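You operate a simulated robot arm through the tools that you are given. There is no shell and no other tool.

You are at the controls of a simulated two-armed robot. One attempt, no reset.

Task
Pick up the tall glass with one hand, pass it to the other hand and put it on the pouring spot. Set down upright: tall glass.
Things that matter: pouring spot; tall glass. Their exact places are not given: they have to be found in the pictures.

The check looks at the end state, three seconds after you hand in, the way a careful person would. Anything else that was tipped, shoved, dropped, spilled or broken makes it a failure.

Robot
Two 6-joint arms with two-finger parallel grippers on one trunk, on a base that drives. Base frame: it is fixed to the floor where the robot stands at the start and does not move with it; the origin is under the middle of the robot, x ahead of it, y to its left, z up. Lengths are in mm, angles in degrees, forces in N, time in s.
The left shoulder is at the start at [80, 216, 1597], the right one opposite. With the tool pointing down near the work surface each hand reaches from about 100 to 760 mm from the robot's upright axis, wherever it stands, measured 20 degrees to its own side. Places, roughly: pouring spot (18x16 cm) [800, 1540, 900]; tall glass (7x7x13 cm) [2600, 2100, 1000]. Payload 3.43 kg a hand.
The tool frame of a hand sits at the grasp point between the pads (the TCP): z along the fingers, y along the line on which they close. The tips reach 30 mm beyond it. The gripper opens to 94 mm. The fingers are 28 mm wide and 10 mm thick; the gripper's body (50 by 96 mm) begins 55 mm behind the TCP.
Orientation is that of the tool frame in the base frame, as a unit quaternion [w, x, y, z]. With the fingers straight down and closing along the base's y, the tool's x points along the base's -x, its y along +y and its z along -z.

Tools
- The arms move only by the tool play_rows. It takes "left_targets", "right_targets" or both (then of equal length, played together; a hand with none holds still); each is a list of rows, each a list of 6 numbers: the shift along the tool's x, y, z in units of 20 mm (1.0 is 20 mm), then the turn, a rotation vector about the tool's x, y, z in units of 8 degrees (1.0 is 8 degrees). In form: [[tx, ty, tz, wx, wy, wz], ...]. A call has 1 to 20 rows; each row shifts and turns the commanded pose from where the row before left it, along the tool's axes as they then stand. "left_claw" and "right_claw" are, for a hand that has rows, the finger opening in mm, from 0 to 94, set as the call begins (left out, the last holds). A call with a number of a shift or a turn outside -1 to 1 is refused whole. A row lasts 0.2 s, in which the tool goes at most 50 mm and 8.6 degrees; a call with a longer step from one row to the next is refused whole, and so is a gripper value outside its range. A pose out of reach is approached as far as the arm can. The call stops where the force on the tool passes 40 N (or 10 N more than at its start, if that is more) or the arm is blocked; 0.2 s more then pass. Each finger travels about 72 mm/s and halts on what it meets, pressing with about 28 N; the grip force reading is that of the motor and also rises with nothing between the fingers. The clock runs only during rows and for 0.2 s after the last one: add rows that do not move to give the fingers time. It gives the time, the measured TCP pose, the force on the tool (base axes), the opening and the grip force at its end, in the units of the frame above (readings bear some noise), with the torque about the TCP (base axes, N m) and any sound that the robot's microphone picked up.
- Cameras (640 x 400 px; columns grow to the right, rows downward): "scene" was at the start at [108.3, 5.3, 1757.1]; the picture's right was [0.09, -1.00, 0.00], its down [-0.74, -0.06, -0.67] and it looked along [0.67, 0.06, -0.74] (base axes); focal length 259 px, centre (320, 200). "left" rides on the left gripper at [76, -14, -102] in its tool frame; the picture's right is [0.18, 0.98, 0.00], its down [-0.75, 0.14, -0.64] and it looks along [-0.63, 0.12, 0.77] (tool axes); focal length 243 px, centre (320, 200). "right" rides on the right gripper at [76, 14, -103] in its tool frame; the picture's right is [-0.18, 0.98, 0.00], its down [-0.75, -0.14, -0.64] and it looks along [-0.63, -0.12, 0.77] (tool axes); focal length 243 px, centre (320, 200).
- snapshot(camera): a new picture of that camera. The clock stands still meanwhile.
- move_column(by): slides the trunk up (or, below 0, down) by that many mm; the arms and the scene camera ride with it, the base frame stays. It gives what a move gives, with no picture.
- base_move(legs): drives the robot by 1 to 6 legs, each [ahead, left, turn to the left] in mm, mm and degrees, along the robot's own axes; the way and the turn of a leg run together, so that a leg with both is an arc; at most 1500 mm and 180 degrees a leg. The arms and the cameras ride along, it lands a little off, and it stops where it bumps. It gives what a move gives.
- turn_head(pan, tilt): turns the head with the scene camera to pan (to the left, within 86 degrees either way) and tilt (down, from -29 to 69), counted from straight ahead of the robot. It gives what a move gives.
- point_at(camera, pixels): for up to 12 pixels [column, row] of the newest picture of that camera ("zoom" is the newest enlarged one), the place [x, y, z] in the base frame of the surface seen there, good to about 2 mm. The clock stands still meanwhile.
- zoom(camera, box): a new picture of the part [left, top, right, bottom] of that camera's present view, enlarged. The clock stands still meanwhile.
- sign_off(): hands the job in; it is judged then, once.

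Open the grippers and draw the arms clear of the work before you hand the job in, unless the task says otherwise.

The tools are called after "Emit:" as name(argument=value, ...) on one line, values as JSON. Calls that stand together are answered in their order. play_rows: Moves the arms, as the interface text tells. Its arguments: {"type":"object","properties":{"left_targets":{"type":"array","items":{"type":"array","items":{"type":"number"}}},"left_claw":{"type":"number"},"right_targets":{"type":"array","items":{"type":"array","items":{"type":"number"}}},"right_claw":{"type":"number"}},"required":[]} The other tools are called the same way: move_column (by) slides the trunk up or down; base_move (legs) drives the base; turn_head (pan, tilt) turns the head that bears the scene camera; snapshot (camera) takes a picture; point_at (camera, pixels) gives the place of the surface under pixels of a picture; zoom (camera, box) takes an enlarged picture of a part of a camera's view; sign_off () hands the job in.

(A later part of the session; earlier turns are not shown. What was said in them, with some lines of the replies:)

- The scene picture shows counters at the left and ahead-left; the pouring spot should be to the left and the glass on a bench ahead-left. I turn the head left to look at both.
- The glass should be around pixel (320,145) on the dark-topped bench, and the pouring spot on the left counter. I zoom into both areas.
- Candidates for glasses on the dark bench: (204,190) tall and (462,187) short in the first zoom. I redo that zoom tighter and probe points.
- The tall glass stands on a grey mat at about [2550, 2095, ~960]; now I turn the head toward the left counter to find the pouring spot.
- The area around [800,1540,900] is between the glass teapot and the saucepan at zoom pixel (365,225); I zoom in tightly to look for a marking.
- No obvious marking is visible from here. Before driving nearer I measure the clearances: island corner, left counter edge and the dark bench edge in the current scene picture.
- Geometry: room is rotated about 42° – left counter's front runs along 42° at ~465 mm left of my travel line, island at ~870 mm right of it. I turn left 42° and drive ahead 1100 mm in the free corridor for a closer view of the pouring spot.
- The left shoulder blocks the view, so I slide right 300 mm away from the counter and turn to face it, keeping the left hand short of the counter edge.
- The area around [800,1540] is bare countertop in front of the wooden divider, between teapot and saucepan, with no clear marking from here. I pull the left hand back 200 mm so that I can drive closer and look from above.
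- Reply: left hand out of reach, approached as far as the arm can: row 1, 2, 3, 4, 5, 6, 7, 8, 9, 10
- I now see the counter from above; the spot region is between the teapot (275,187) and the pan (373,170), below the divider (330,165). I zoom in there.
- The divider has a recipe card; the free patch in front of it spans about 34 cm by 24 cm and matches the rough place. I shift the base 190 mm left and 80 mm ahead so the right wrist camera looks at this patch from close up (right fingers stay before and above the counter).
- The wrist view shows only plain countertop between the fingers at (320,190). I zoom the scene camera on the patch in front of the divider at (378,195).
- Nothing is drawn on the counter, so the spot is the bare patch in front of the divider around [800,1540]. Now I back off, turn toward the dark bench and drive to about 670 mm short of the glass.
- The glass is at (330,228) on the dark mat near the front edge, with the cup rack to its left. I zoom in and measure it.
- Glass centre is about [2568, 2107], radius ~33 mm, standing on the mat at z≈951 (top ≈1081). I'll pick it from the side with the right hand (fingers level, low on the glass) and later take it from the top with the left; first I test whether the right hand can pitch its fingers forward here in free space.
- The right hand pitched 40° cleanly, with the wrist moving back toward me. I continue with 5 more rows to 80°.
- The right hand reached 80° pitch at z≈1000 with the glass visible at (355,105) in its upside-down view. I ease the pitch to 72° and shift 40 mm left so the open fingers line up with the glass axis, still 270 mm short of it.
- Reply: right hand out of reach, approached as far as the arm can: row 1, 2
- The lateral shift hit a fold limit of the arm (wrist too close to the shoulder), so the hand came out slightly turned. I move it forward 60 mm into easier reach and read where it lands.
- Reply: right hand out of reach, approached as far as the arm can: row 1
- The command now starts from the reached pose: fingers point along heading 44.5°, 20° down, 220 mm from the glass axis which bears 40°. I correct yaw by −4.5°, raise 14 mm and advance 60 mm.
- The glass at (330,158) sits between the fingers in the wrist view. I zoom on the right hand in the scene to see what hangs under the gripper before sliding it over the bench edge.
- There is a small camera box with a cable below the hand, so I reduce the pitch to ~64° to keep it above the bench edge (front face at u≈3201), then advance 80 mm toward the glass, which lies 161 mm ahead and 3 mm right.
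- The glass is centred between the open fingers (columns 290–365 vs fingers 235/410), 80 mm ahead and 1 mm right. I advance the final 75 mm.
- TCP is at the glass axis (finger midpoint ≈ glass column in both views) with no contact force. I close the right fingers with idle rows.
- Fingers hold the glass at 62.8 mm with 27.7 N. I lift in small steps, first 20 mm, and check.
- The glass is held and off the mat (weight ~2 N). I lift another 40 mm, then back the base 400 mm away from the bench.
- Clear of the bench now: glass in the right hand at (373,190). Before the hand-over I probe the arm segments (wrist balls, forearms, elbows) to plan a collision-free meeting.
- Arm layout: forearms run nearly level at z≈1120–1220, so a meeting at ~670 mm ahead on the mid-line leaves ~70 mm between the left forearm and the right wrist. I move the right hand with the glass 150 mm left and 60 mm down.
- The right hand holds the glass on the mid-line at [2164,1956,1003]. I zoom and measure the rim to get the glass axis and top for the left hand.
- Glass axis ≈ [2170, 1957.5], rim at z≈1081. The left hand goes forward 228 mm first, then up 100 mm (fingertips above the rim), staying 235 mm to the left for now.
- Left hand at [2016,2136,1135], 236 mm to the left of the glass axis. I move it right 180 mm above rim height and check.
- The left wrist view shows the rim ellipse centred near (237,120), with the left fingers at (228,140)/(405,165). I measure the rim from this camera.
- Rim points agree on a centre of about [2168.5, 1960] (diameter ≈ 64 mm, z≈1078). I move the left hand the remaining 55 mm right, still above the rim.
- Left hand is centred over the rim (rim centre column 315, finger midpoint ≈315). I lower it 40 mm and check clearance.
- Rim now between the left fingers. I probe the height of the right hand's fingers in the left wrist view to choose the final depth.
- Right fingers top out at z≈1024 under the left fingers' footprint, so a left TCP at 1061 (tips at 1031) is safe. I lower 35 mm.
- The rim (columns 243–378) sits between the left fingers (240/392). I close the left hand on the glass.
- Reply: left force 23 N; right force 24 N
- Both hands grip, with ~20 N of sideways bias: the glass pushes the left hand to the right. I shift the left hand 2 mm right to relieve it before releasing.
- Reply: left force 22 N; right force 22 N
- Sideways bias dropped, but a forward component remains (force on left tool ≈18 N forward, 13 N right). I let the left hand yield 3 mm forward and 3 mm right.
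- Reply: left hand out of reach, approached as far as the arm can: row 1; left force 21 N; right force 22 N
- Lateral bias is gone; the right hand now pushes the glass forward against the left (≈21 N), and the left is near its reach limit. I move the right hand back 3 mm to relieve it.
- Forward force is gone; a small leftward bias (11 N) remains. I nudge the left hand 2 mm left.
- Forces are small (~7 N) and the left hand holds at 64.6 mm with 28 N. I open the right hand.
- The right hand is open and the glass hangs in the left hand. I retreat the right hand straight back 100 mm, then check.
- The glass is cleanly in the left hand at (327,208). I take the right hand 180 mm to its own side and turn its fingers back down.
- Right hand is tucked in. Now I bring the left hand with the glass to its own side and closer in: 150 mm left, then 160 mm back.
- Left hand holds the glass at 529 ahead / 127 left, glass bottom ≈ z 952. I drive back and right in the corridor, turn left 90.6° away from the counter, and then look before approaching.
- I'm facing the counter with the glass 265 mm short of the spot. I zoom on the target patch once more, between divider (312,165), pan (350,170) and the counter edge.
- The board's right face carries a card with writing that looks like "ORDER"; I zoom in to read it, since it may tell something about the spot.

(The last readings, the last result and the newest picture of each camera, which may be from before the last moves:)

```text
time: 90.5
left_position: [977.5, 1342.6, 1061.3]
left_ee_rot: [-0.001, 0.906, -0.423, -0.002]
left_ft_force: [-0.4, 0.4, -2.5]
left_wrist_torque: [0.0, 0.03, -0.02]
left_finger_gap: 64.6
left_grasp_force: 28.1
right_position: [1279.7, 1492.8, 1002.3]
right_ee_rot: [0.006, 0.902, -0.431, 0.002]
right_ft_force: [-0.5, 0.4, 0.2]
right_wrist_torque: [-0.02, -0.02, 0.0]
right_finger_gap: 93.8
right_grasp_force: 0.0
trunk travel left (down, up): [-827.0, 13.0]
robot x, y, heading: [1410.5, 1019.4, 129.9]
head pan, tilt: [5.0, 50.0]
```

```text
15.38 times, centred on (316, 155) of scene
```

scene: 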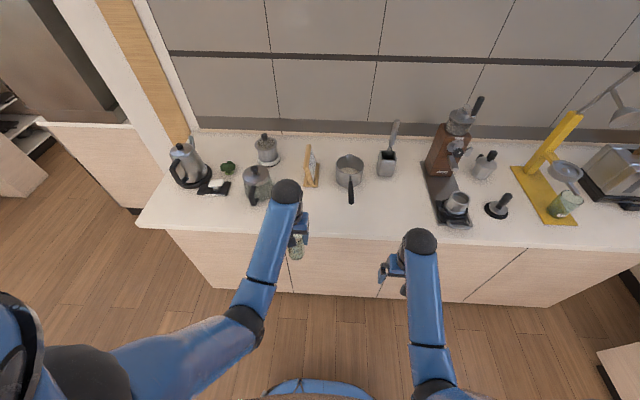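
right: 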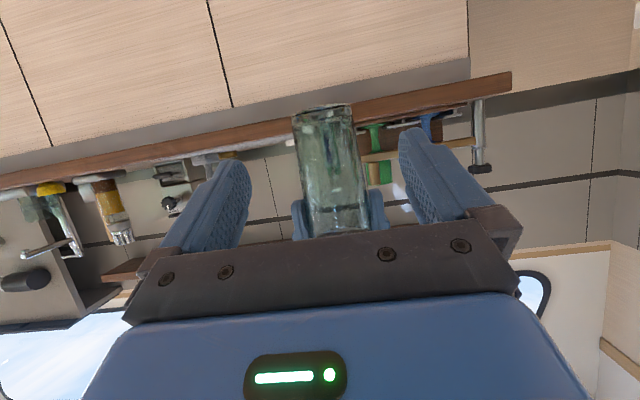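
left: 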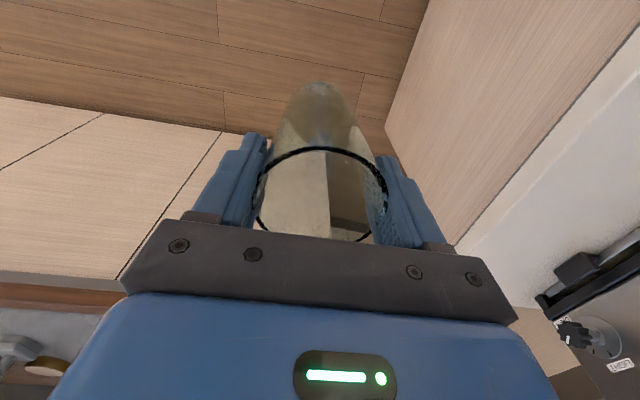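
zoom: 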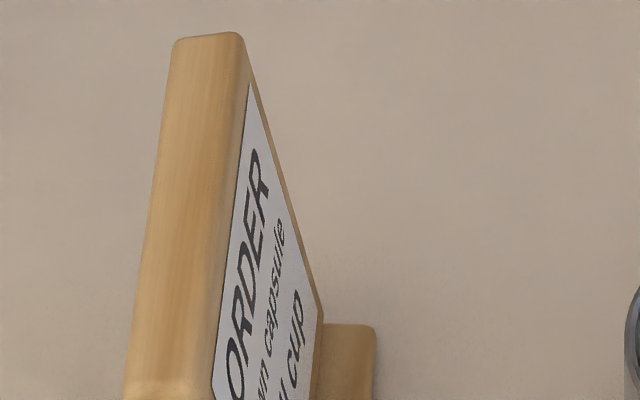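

The card is just an order note, not a spot marker, so I go for the rough centre, at about [805,1537]. I drive ahead 200 mm with the glass ~50 mm above the counter and check.

Emit:
base_move(legs=[[200, 7, 0]])

Emit:
turn_head(pan=8, tilt=58)

Emit:
snapshot(camera="scene")

Emit:
snapshot(camera="left")

```text
time: 92.1
left_position: [849.1, 1488.7, 1064.5]
left_ee_rot: [-0.001, 0.906, -0.424, -0.002]
left_ft_force: [0.2, 0.5, -2.6]
left_wrist_torque: [0.0, 0.03, -0.01]
left_finger_gap: 64.8
left_grasp_force: 28.3
right_position: [1153.0, 1635.7, 1004.8]
right_ee_rot: [0.006, 0.902, -0.433, 0.001]
right_ft_force: [0.4, 0.4, 0.9]
right_wrist_torque: [0.02, 0.04, 0.03]
right_finger_gap: 93.9
right_grasp_force: 0.1
trunk travel left (down, up): [-827.0, 13.0]
robot x, y, heading: [1281.3, 1166.5, 129.9]
head pan, tilt: [5.0, 50.0]
```

```text
time: 92.8
left_position: [847.2, 1490.8, 1062.9]
left_ee_rot: [-0.001, 0.905, -0.424, -0.001]
left_ft_force: [0.6, -0.2, -2.1]
left_wrist_torque: [-0.02, -0.02, 0.03]
left_finger_gap: 64.3
left_grasp_force: 27.8
right_position: [1152.1, 1637.5, 1003.4]
right_ee_rot: [0.006, 0.901, -0.433, 0.0]
right_ft_force: [-0.3, -0.3, 0.2]
right_wrist_torque: [0.01, 0.02, 0.01]
right_finger_gap: 94.2
right_grasp_force: 0.1
trunk travel left (down, up): [-827.0, 13.0]
robot x, y, heading: [1282.0, 1164.5, 129.8]
head pan, tilt: [8.0, 58.0]
```

```text
taken
```

scene: 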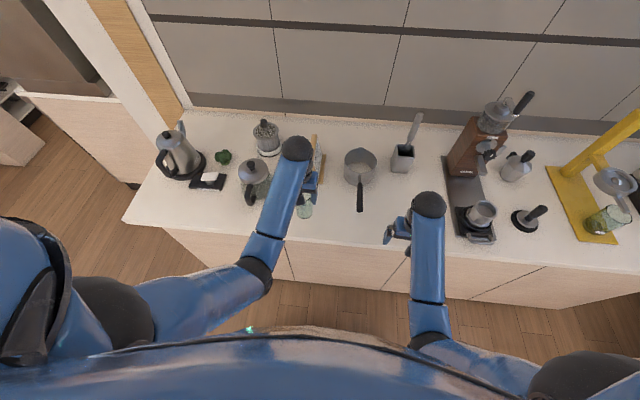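

```text
taken
```

left: 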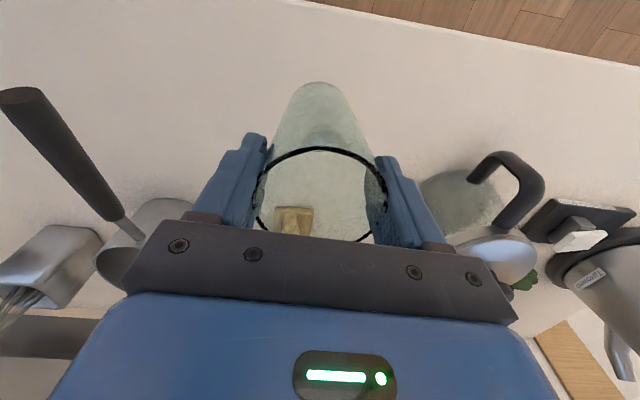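

Glass is over the counter, 64 mm short of target with clear space around (pan handle 180 mm to the right, teapot to the left). I move the left hand forward 64 mm with the arm.

Emit:
play_rows(left_targets=[[-0.8, 0.05, 0, 0, 0, 0], [-0.8, 0.05, 0, 0, 0, 0], [-0.8, 0.05, 0, 0, 0, 0], [-0.8, 0, 0, 0, 0, 0], [0, 0, 0, 0, 0, 0]])

Emit:
snapshot(camera="left")

Emit:
zoom(camera="scene", box=[230, 120, 400, 240])

```text
time: 94.0
left_position: [802.7, 1539.6, 1062.1]
left_ee_rot: [-0.001, 0.906, -0.424, -0.001]
left_ft_force: [-0.4, -0.1, -1.8]
left_wrist_torque: [0.03, -0.02, -0.04]
left_finger_gap: 64.1
left_grasp_force: 27.9
right_position: [1151.6, 1638.6, 1002.3]
right_ee_rot: [0.007, 0.902, -0.432, 0.002]
right_ft_force: [0.0, -0.8, -0.2]
right_wrist_torque: [0.01, 0.0, -0.03]
right_finger_gap: 94.0
right_grasp_force: 0.0
trunk travel left (down, up): [-827.0, 13.0]
robot x, y, heading: [1282.0, 1165.5, 129.6]
head pan, tilt: [8.0, 58.0]
```

```text
taken
```

left: 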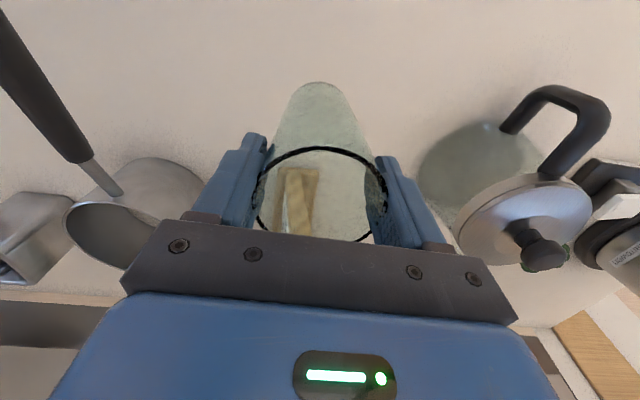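

```text
3.33 times, centred on (315, 180) of scene
```

zoom: 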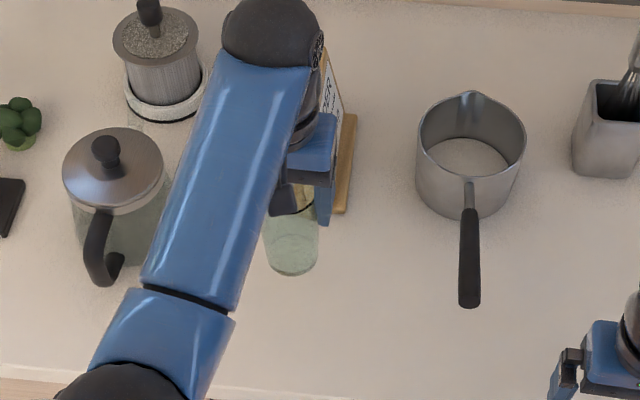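

The hand is at [803,1540,1062], glass bottom ~52 mm above the counter. I lower 42 mm first.

Emit:
play_rows(left_targets=[[0, 0, 0.7, 0, 0, 0], [0, 0, 0.7, 0, 0, 0], [0, 0, 0.7, 0, 0, 0], [0, 0, 0, 0, 0, 0]])

Emit:
snapshot(camera="left")

Emit:
zoom(camera="scene", box=[270, 150, 370, 230])

```text
time: 95.0
left_position: [801.5, 1538.4, 1020.8]
left_ee_rot: [0.0, 0.906, -0.423, 0.0]
left_ft_force: [-0.3, -0.7, -2.2]
left_wrist_torque: [0.01, 0.0, 0.0]
left_finger_gap: 64.4
left_grasp_force: 28.0
right_position: [1150.1, 1639.1, 1002.5]
right_ee_rot: [0.006, 0.902, -0.433, 0.001]
right_ft_force: [0.0, 0.2, -0.2]
right_wrist_torque: [0.04, -0.01, -0.02]
right_finger_gap: 94.0
right_grasp_force: 0.0
trunk travel left (down, up): [-827.0, 13.0]
robot x, y, heading: [1285.5, 1163.5, 129.9]
head pan, tilt: [8.0, 58.0]
```

```text
taken
```

left: 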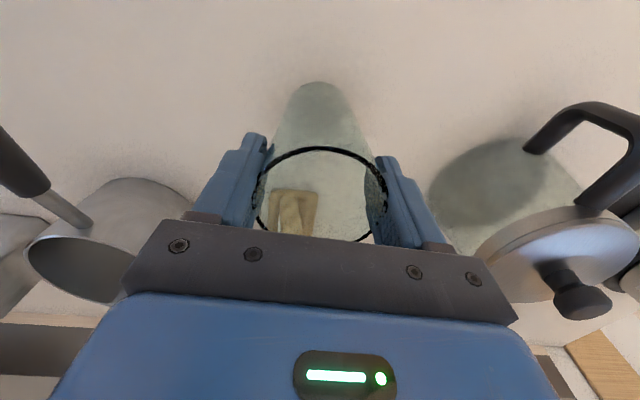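

```text
5.00 times, centred on (320, 190) of scene
```

zoom: 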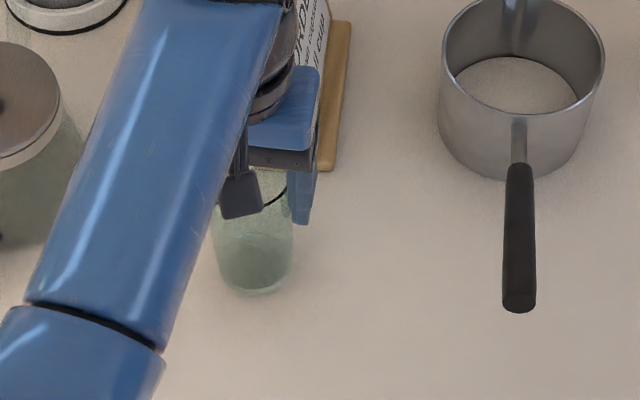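

Glass bottom is ~10 mm above the counter. I lower 8 mm in 2 mm steps, watching force.

Emit:
play_rows(left_targets=[[0, 0, 0.1, 0, 0, 0], [0, 0, 0.1, 0, 0, 0], [0, 0, 0.1, 0, 0, 0], [0, 0, 0.1, 0, 0, 0], [0, 0, 0, 0, 0, 0]])

Emit:
play_rows(left_targets=[[0, 0, 0.05, 0, 0, 0], [0, 0, 0, 0, 0, 0]])

```text
time: 96.2
left_position: [802.8, 1537.7, 1011.3]
left_ee_rot: [0.0, 0.905, -0.425, 0.0]
left_ft_force: [-0.3, -0.4, -2.8]
left_wrist_torque: [-0.01, -0.03, -0.02]
left_finger_gap: 64.4
left_grasp_force: 28.0
right_position: [1150.6, 1639.4, 1003.5]
right_ee_rot: [0.006, 0.901, -0.433, 0.002]
right_ft_force: [0.5, -0.3, -0.5]
right_wrist_torque: [-0.06, -0.03, -0.01]
right_finger_gap: 93.8
right_grasp_force: 0.0
trunk travel left (down, up): [-827.0, 13.0]
robot x, y, heading: [1285.0, 1168.5, 129.7]
head pan, tilt: [8.0, 58.0]
```

```text
time: 96.8
left_position: [804.3, 1538.0, 1011.3]
left_ee_rot: [0.0, 0.906, -0.424, -0.001]
left_ft_force: [0.3, 0.5, -2.0]
left_wrist_torque: [-0.02, 0.01, 0.01]
left_finger_gap: 64.3
left_grasp_force: 28.0
right_position: [1150.6, 1638.7, 1002.1]
right_ee_rot: [0.006, 0.901, -0.434, 0.002]
right_ft_force: [-0.6, -0.7, -0.4]
right_wrist_torque: [-0.02, -0.02, -0.03]
right_finger_gap: 94.2
right_grasp_force: 0.1
trunk travel left (down, up): [-827.0, 13.0]
robot x, y, heading: [1282.7, 1163.7, 129.7]
head pan, tilt: [8.0, 58.0]
```

No contact yet (still −2 N weight at z≈1011). I continue with 1 mm steps.

Emit:
play_rows(left_targets=[[0, 0, 0.05, 0, 0, 0], [0, 0, 0.05, 0, 0, 0], [0, 0, 0, 0, 0, 0]])

```text
time: 97.6
left_position: [803.5, 1538.6, 1009.5]
left_ee_rot: [-0.001, 0.906, -0.424, -0.002]
left_ft_force: [-0.3, -0.4, 8.0]
left_wrist_torque: [-0.27, 0.07, -0.03]
left_finger_gap: 64.3
left_grasp_force: 28.2
right_position: [1151.7, 1638.4, 1003.1]
right_ee_rot: [0.007, 0.902, -0.433, 0.0]
right_ft_force: [-0.3, -0.4, -0.5]
right_wrist_torque: [0.01, 0.0, -0.04]
right_finger_gap: 94.2
right_grasp_force: 0.1
trunk travel left (down, up): [-827.0, 13.0]
robot x, y, heading: [1281.3, 1165.9, 129.7]
head pan, tilt: [8.0, 58.0]
```

Contact: force rose to +8 N at z≈1009.5, so the glass stands on the counter. I open the left fingers.

Emit:
play_rows(left_targets=[[0, 0, 0, 0, 0, 0], [0, 0, 0, 0, 0, 0], [0, 0, 0, 0, 0, 0], [0, 0, 0, 0, 0, 0], [0, 0, 0, 0, 0, 0]], left_claw=94)

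Emit:
snapshot(camera="left")

Emit:
zoom(camera="scene", box=[270, 150, 370, 230])

```text
time: 98.8
left_position: [803.7, 1538.5, 1009.5]
left_ee_rot: [0.0, 0.905, -0.425, -0.001]
left_ft_force: [0.2, 0.1, 0.3]
left_wrist_torque: [0.0, -0.01, -0.02]
left_finger_gap: 94.2
left_grasp_force: 0.0
right_position: [1150.3, 1637.9, 1004.5]
right_ee_rot: [0.006, 0.902, -0.433, 0.001]
right_ft_force: [-0.6, 0.5, -0.3]
right_wrist_torque: [0.01, -0.02, -0.02]
right_finger_gap: 94.0
right_grasp_force: 0.1
trunk travel left (down, up): [-827.0, 13.0]
robot x, y, heading: [1283.5, 1167.1, 129.7]
head pan, tilt: [8.0, 58.0]
```

```text
taken
```

left: 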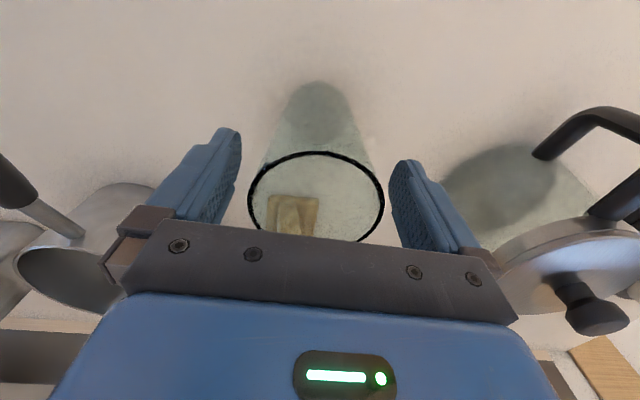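

```text
5.00 times, centred on (320, 190) of scene
```

zoom: 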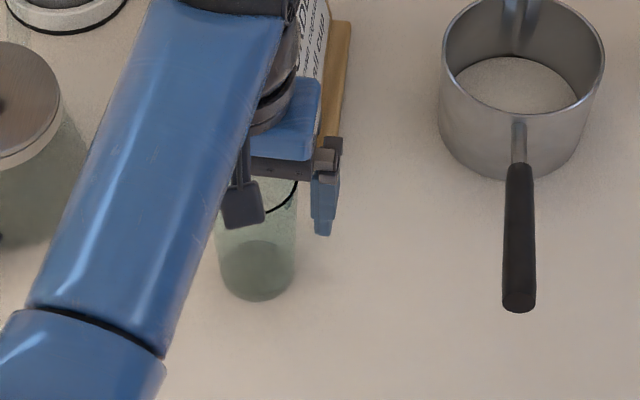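

The glass stands free between the open fingers (rim 248–384, fingers at 240/392). I raise the left hand straight up 100 mm.

Emit:
play_rows(left_targets=[[0, 0, -0.5, 0, 0, 0], [0, 0, -0.5, 0, 0, 0], [0, 0, -1, 0, 0, 0], [0, 0, -1, 0, 0, 0], [0, 0, -1, 0, 0, 0], [0, 0, -1, 0, 0, 0], [0, 0, 0, 0, 0, 0]])

Emit:
snapshot(camera="left")

```text
time: 100.4
left_position: [802.2, 1542.4, 1102.2]
left_ee_rot: [0.0, 0.906, -0.424, -0.001]
left_ft_force: [0.7, 0.0, 0.5]
left_wrist_torque: [0.01, -0.01, -0.02]
left_finger_gap: 94.1
left_grasp_force: 0.0
left hand out of reach, approached as far as the arm can: row 6
right_position: [1151.4, 1639.2, 1003.9]
right_ee_rot: [0.007, 0.901, -0.433, 0.002]
right_ft_force: [-0.1, 0.2, -0.3]
right_wrist_torque: [-0.01, 0.0, 0.02]
right_finger_gap: 94.1
right_grasp_force: 0.1
trunk travel left (down, up): [-827.0, 13.0]
robot x, y, heading: [1283.5, 1162.5, 129.9]
head pan, tilt: [8.0, 58.0]
```

```text
taken
```

left: 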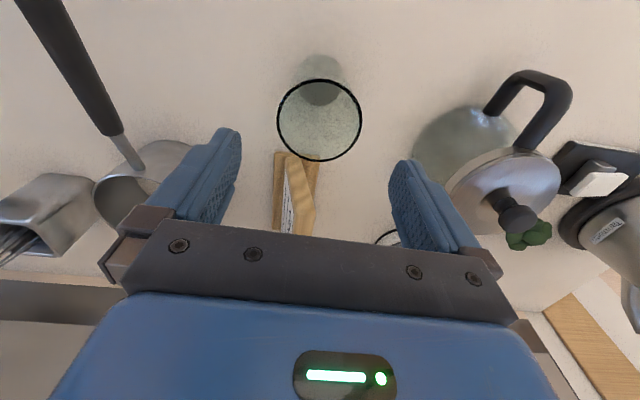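

The glass stands alone below the hand, fingertips ~40 mm above its rim. I back the base 280 mm away from the counter and look at the result.

Emit:
base_move(legs=[[-280, 0, 0]])

Emit:
turn_head(pan=5, tilt=50)

Emit:
snapshot(camera="scene")

Emit:
zoom(camera="scene", box=[240, 130, 400, 240])

```text
time: 102.4
left_position: [976.6, 1331.6, 1100.6]
left_ee_rot: [0.0, 0.905, -0.425, -0.001]
left_ft_force: [-0.8, 0.6, -0.3]
left_wrist_torque: [0.0, -0.03, 0.01]
left_finger_gap: 94.1
left_grasp_force: 0.1
right_position: [1326.3, 1427.7, 1002.5]
right_ee_rot: [0.007, 0.901, -0.434, 0.002]
right_ft_force: [-0.5, 1.0, -0.2]
right_wrist_torque: [-0.01, -0.02, -0.04]
right_finger_gap: 94.0
right_grasp_force: 0.1
trunk travel left (down, up): [-827.0, 13.0]
robot x, y, heading: [1464.2, 951.7, 129.8]
head pan, tilt: [8.0, 58.0]
```

```text
time: 103.0
left_position: [978.6, 1329.6, 1100.9]
left_ee_rot: [0.0, 0.905, -0.425, -0.001]
left_ft_force: [0.2, 0.1, -0.1]
left_wrist_torque: [-0.01, 0.0, -0.01]
left_finger_gap: 93.9
left_grasp_force: 0.0
right_position: [1327.5, 1426.6, 1003.2]
right_ee_rot: [0.006, 0.901, -0.434, 0.002]
right_ft_force: [-0.7, 0.2, -1.0]
right_wrist_torque: [-0.01, 0.02, -0.01]
right_finger_gap: 93.7
right_grasp_force: 0.0
trunk travel left (down, up): [-827.0, 13.0]
robot x, y, heading: [1461.0, 955.7, 129.6]
head pan, tilt: [5.0, 50.0]
```

```text
taken
```

scene: 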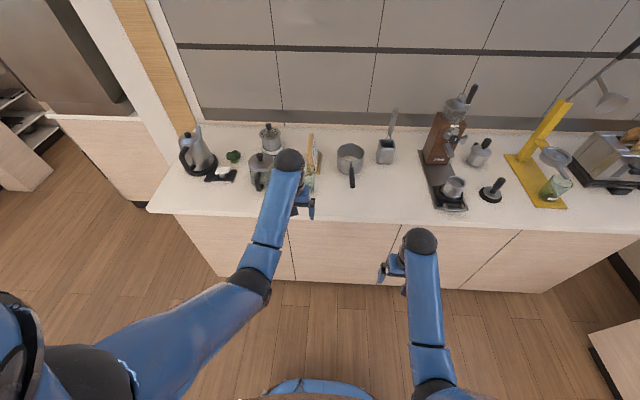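

```text
3.64 times, centred on (320, 185) of scene
```

zoom: 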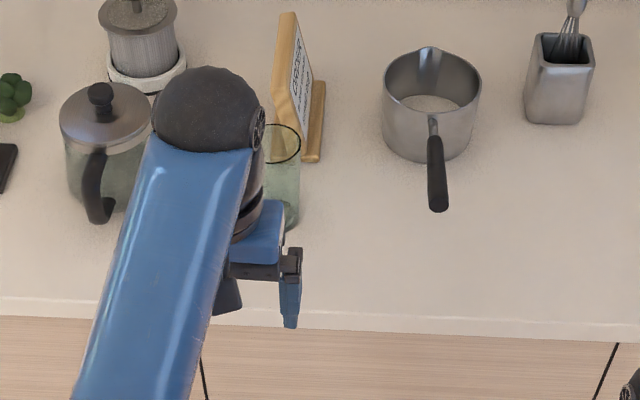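

The arm partly hides the glass. I slide the base 250 mm to the right for an open view of it.

Emit:
base_move(legs=[[0, -250, 0]])

Emit:
turn_head(pan=18, tilt=45)

Emit:
snapshot(camera="scene")

Emit:
zoom(camera="scene", box=[220, 130, 380, 250])

```text
time: 104.9
left_position: [1169.6, 1487.3, 1101.4]
left_ee_rot: [-0.002, 0.906, -0.423, 0.0]
left_ft_force: [-1.5, 0.2, -0.5]
left_wrist_torque: [0.05, -0.01, 0.0]
left_finger_gap: 94.0
left_grasp_force: 0.0
right_position: [1518.5, 1583.7, 1003.9]
right_ee_rot: [0.004, 0.902, -0.433, 0.003]
right_ft_force: [-0.4, 0.3, 0.5]
right_wrist_torque: [0.03, 0.01, -0.02]
right_finger_gap: 94.2
right_grasp_force: 0.1
trunk travel left (down, up): [-827.0, 13.0]
robot x, y, heading: [1653.4, 1113.6, 129.7]
head pan, tilt: [5.0, 50.0]
```

```text
time: 105.6
left_position: [1170.7, 1487.6, 1102.1]
left_ee_rot: [0.0, 0.906, -0.423, -0.001]
left_ft_force: [0.2, 0.3, -0.7]
left_wrist_torque: [-0.03, -0.04, 0.03]
left_finger_gap: 94.1
left_grasp_force: 0.0
right_position: [1519.2, 1585.0, 1003.4]
right_ee_rot: [0.005, 0.902, -0.433, 0.002]
right_ft_force: [0.4, 0.2, 0.7]
right_wrist_torque: [0.0, -0.02, -0.02]
right_finger_gap: 94.1
right_grasp_force: 0.0
trunk travel left (down, up): [-827.0, 13.0]
robot x, y, heading: [1652.6, 1110.8, 130.0]
head pan, tilt: [18.0, 45.0]
```

```text
taken
```

scene: 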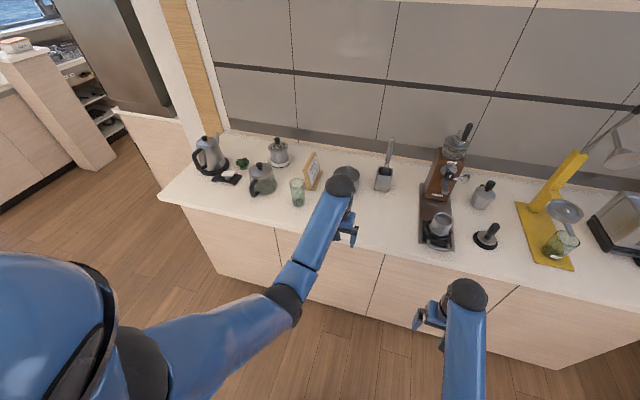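

```text
3.33 times, centred on (300, 190) of scene
```

zoom: 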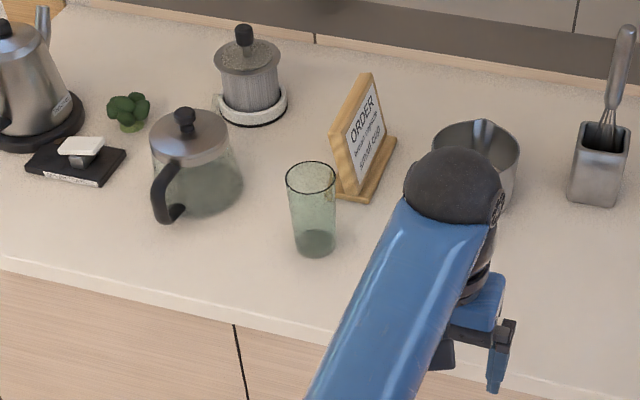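

Emit:
point_at(camera="zoom", pixels=[[315, 245], [300, 220], [330, 220], [315, 200], [315, 300], [250, 250], [380, 250], [240, 190], [350, 200], [315, 270]])

Emit:
zoom(camera="scene", box=[275, 160, 325, 220])

```text
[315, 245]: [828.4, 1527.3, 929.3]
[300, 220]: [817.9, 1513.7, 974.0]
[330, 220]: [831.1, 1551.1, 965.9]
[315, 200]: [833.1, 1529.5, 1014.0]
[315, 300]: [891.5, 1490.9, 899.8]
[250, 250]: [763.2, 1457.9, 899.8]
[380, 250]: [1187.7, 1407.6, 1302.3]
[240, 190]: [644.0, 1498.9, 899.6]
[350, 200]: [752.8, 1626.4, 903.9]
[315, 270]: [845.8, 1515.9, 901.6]
```

```text
6.67 times, centred on (300, 190) of scene
```

zoom: 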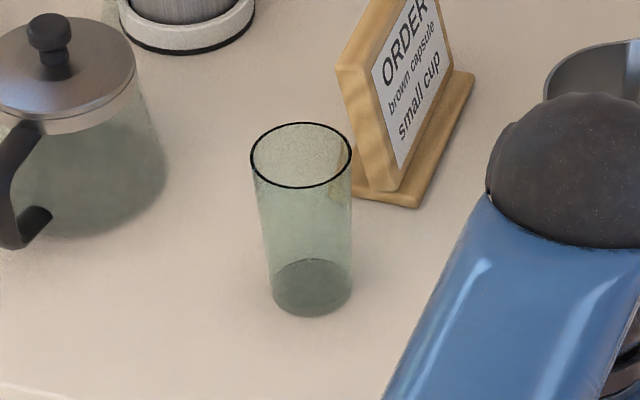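

The glass stands upright, free, at about [802,1539] on the bare patch that matches the rough place of the pouring spot; I found no mark on the counter there. Its base meets the counter at (315,290) in the zoom. Neighbours are untouched, both grippers are open, and both arms are off the counter, so I hand in.

Emit:
sign_off()

```text
The job is handed in.
```

I picked up the tall glass with the right hand, passed it in mid-air to the left hand, and set it upright on the left counter. It stands at about [802, 1539] with its base on the counter, and the job is handed in.

- **Pouring spot:** I found no visible mark for it. I put the glass at the rough place you gave, [800, 1540], on the bare patch in front of the wooden order-card stand. If the true spot is more than about 45 mm from the rough place, the glass may be partly off it.
- **Other objects:** I moved or touched nothing else, as far as the pictures show. The final view covered only the left counter; I did not take a last close look at the dark bench where the glass was.
- **Robot:** both grippers are open and both arms are clear of the counter.
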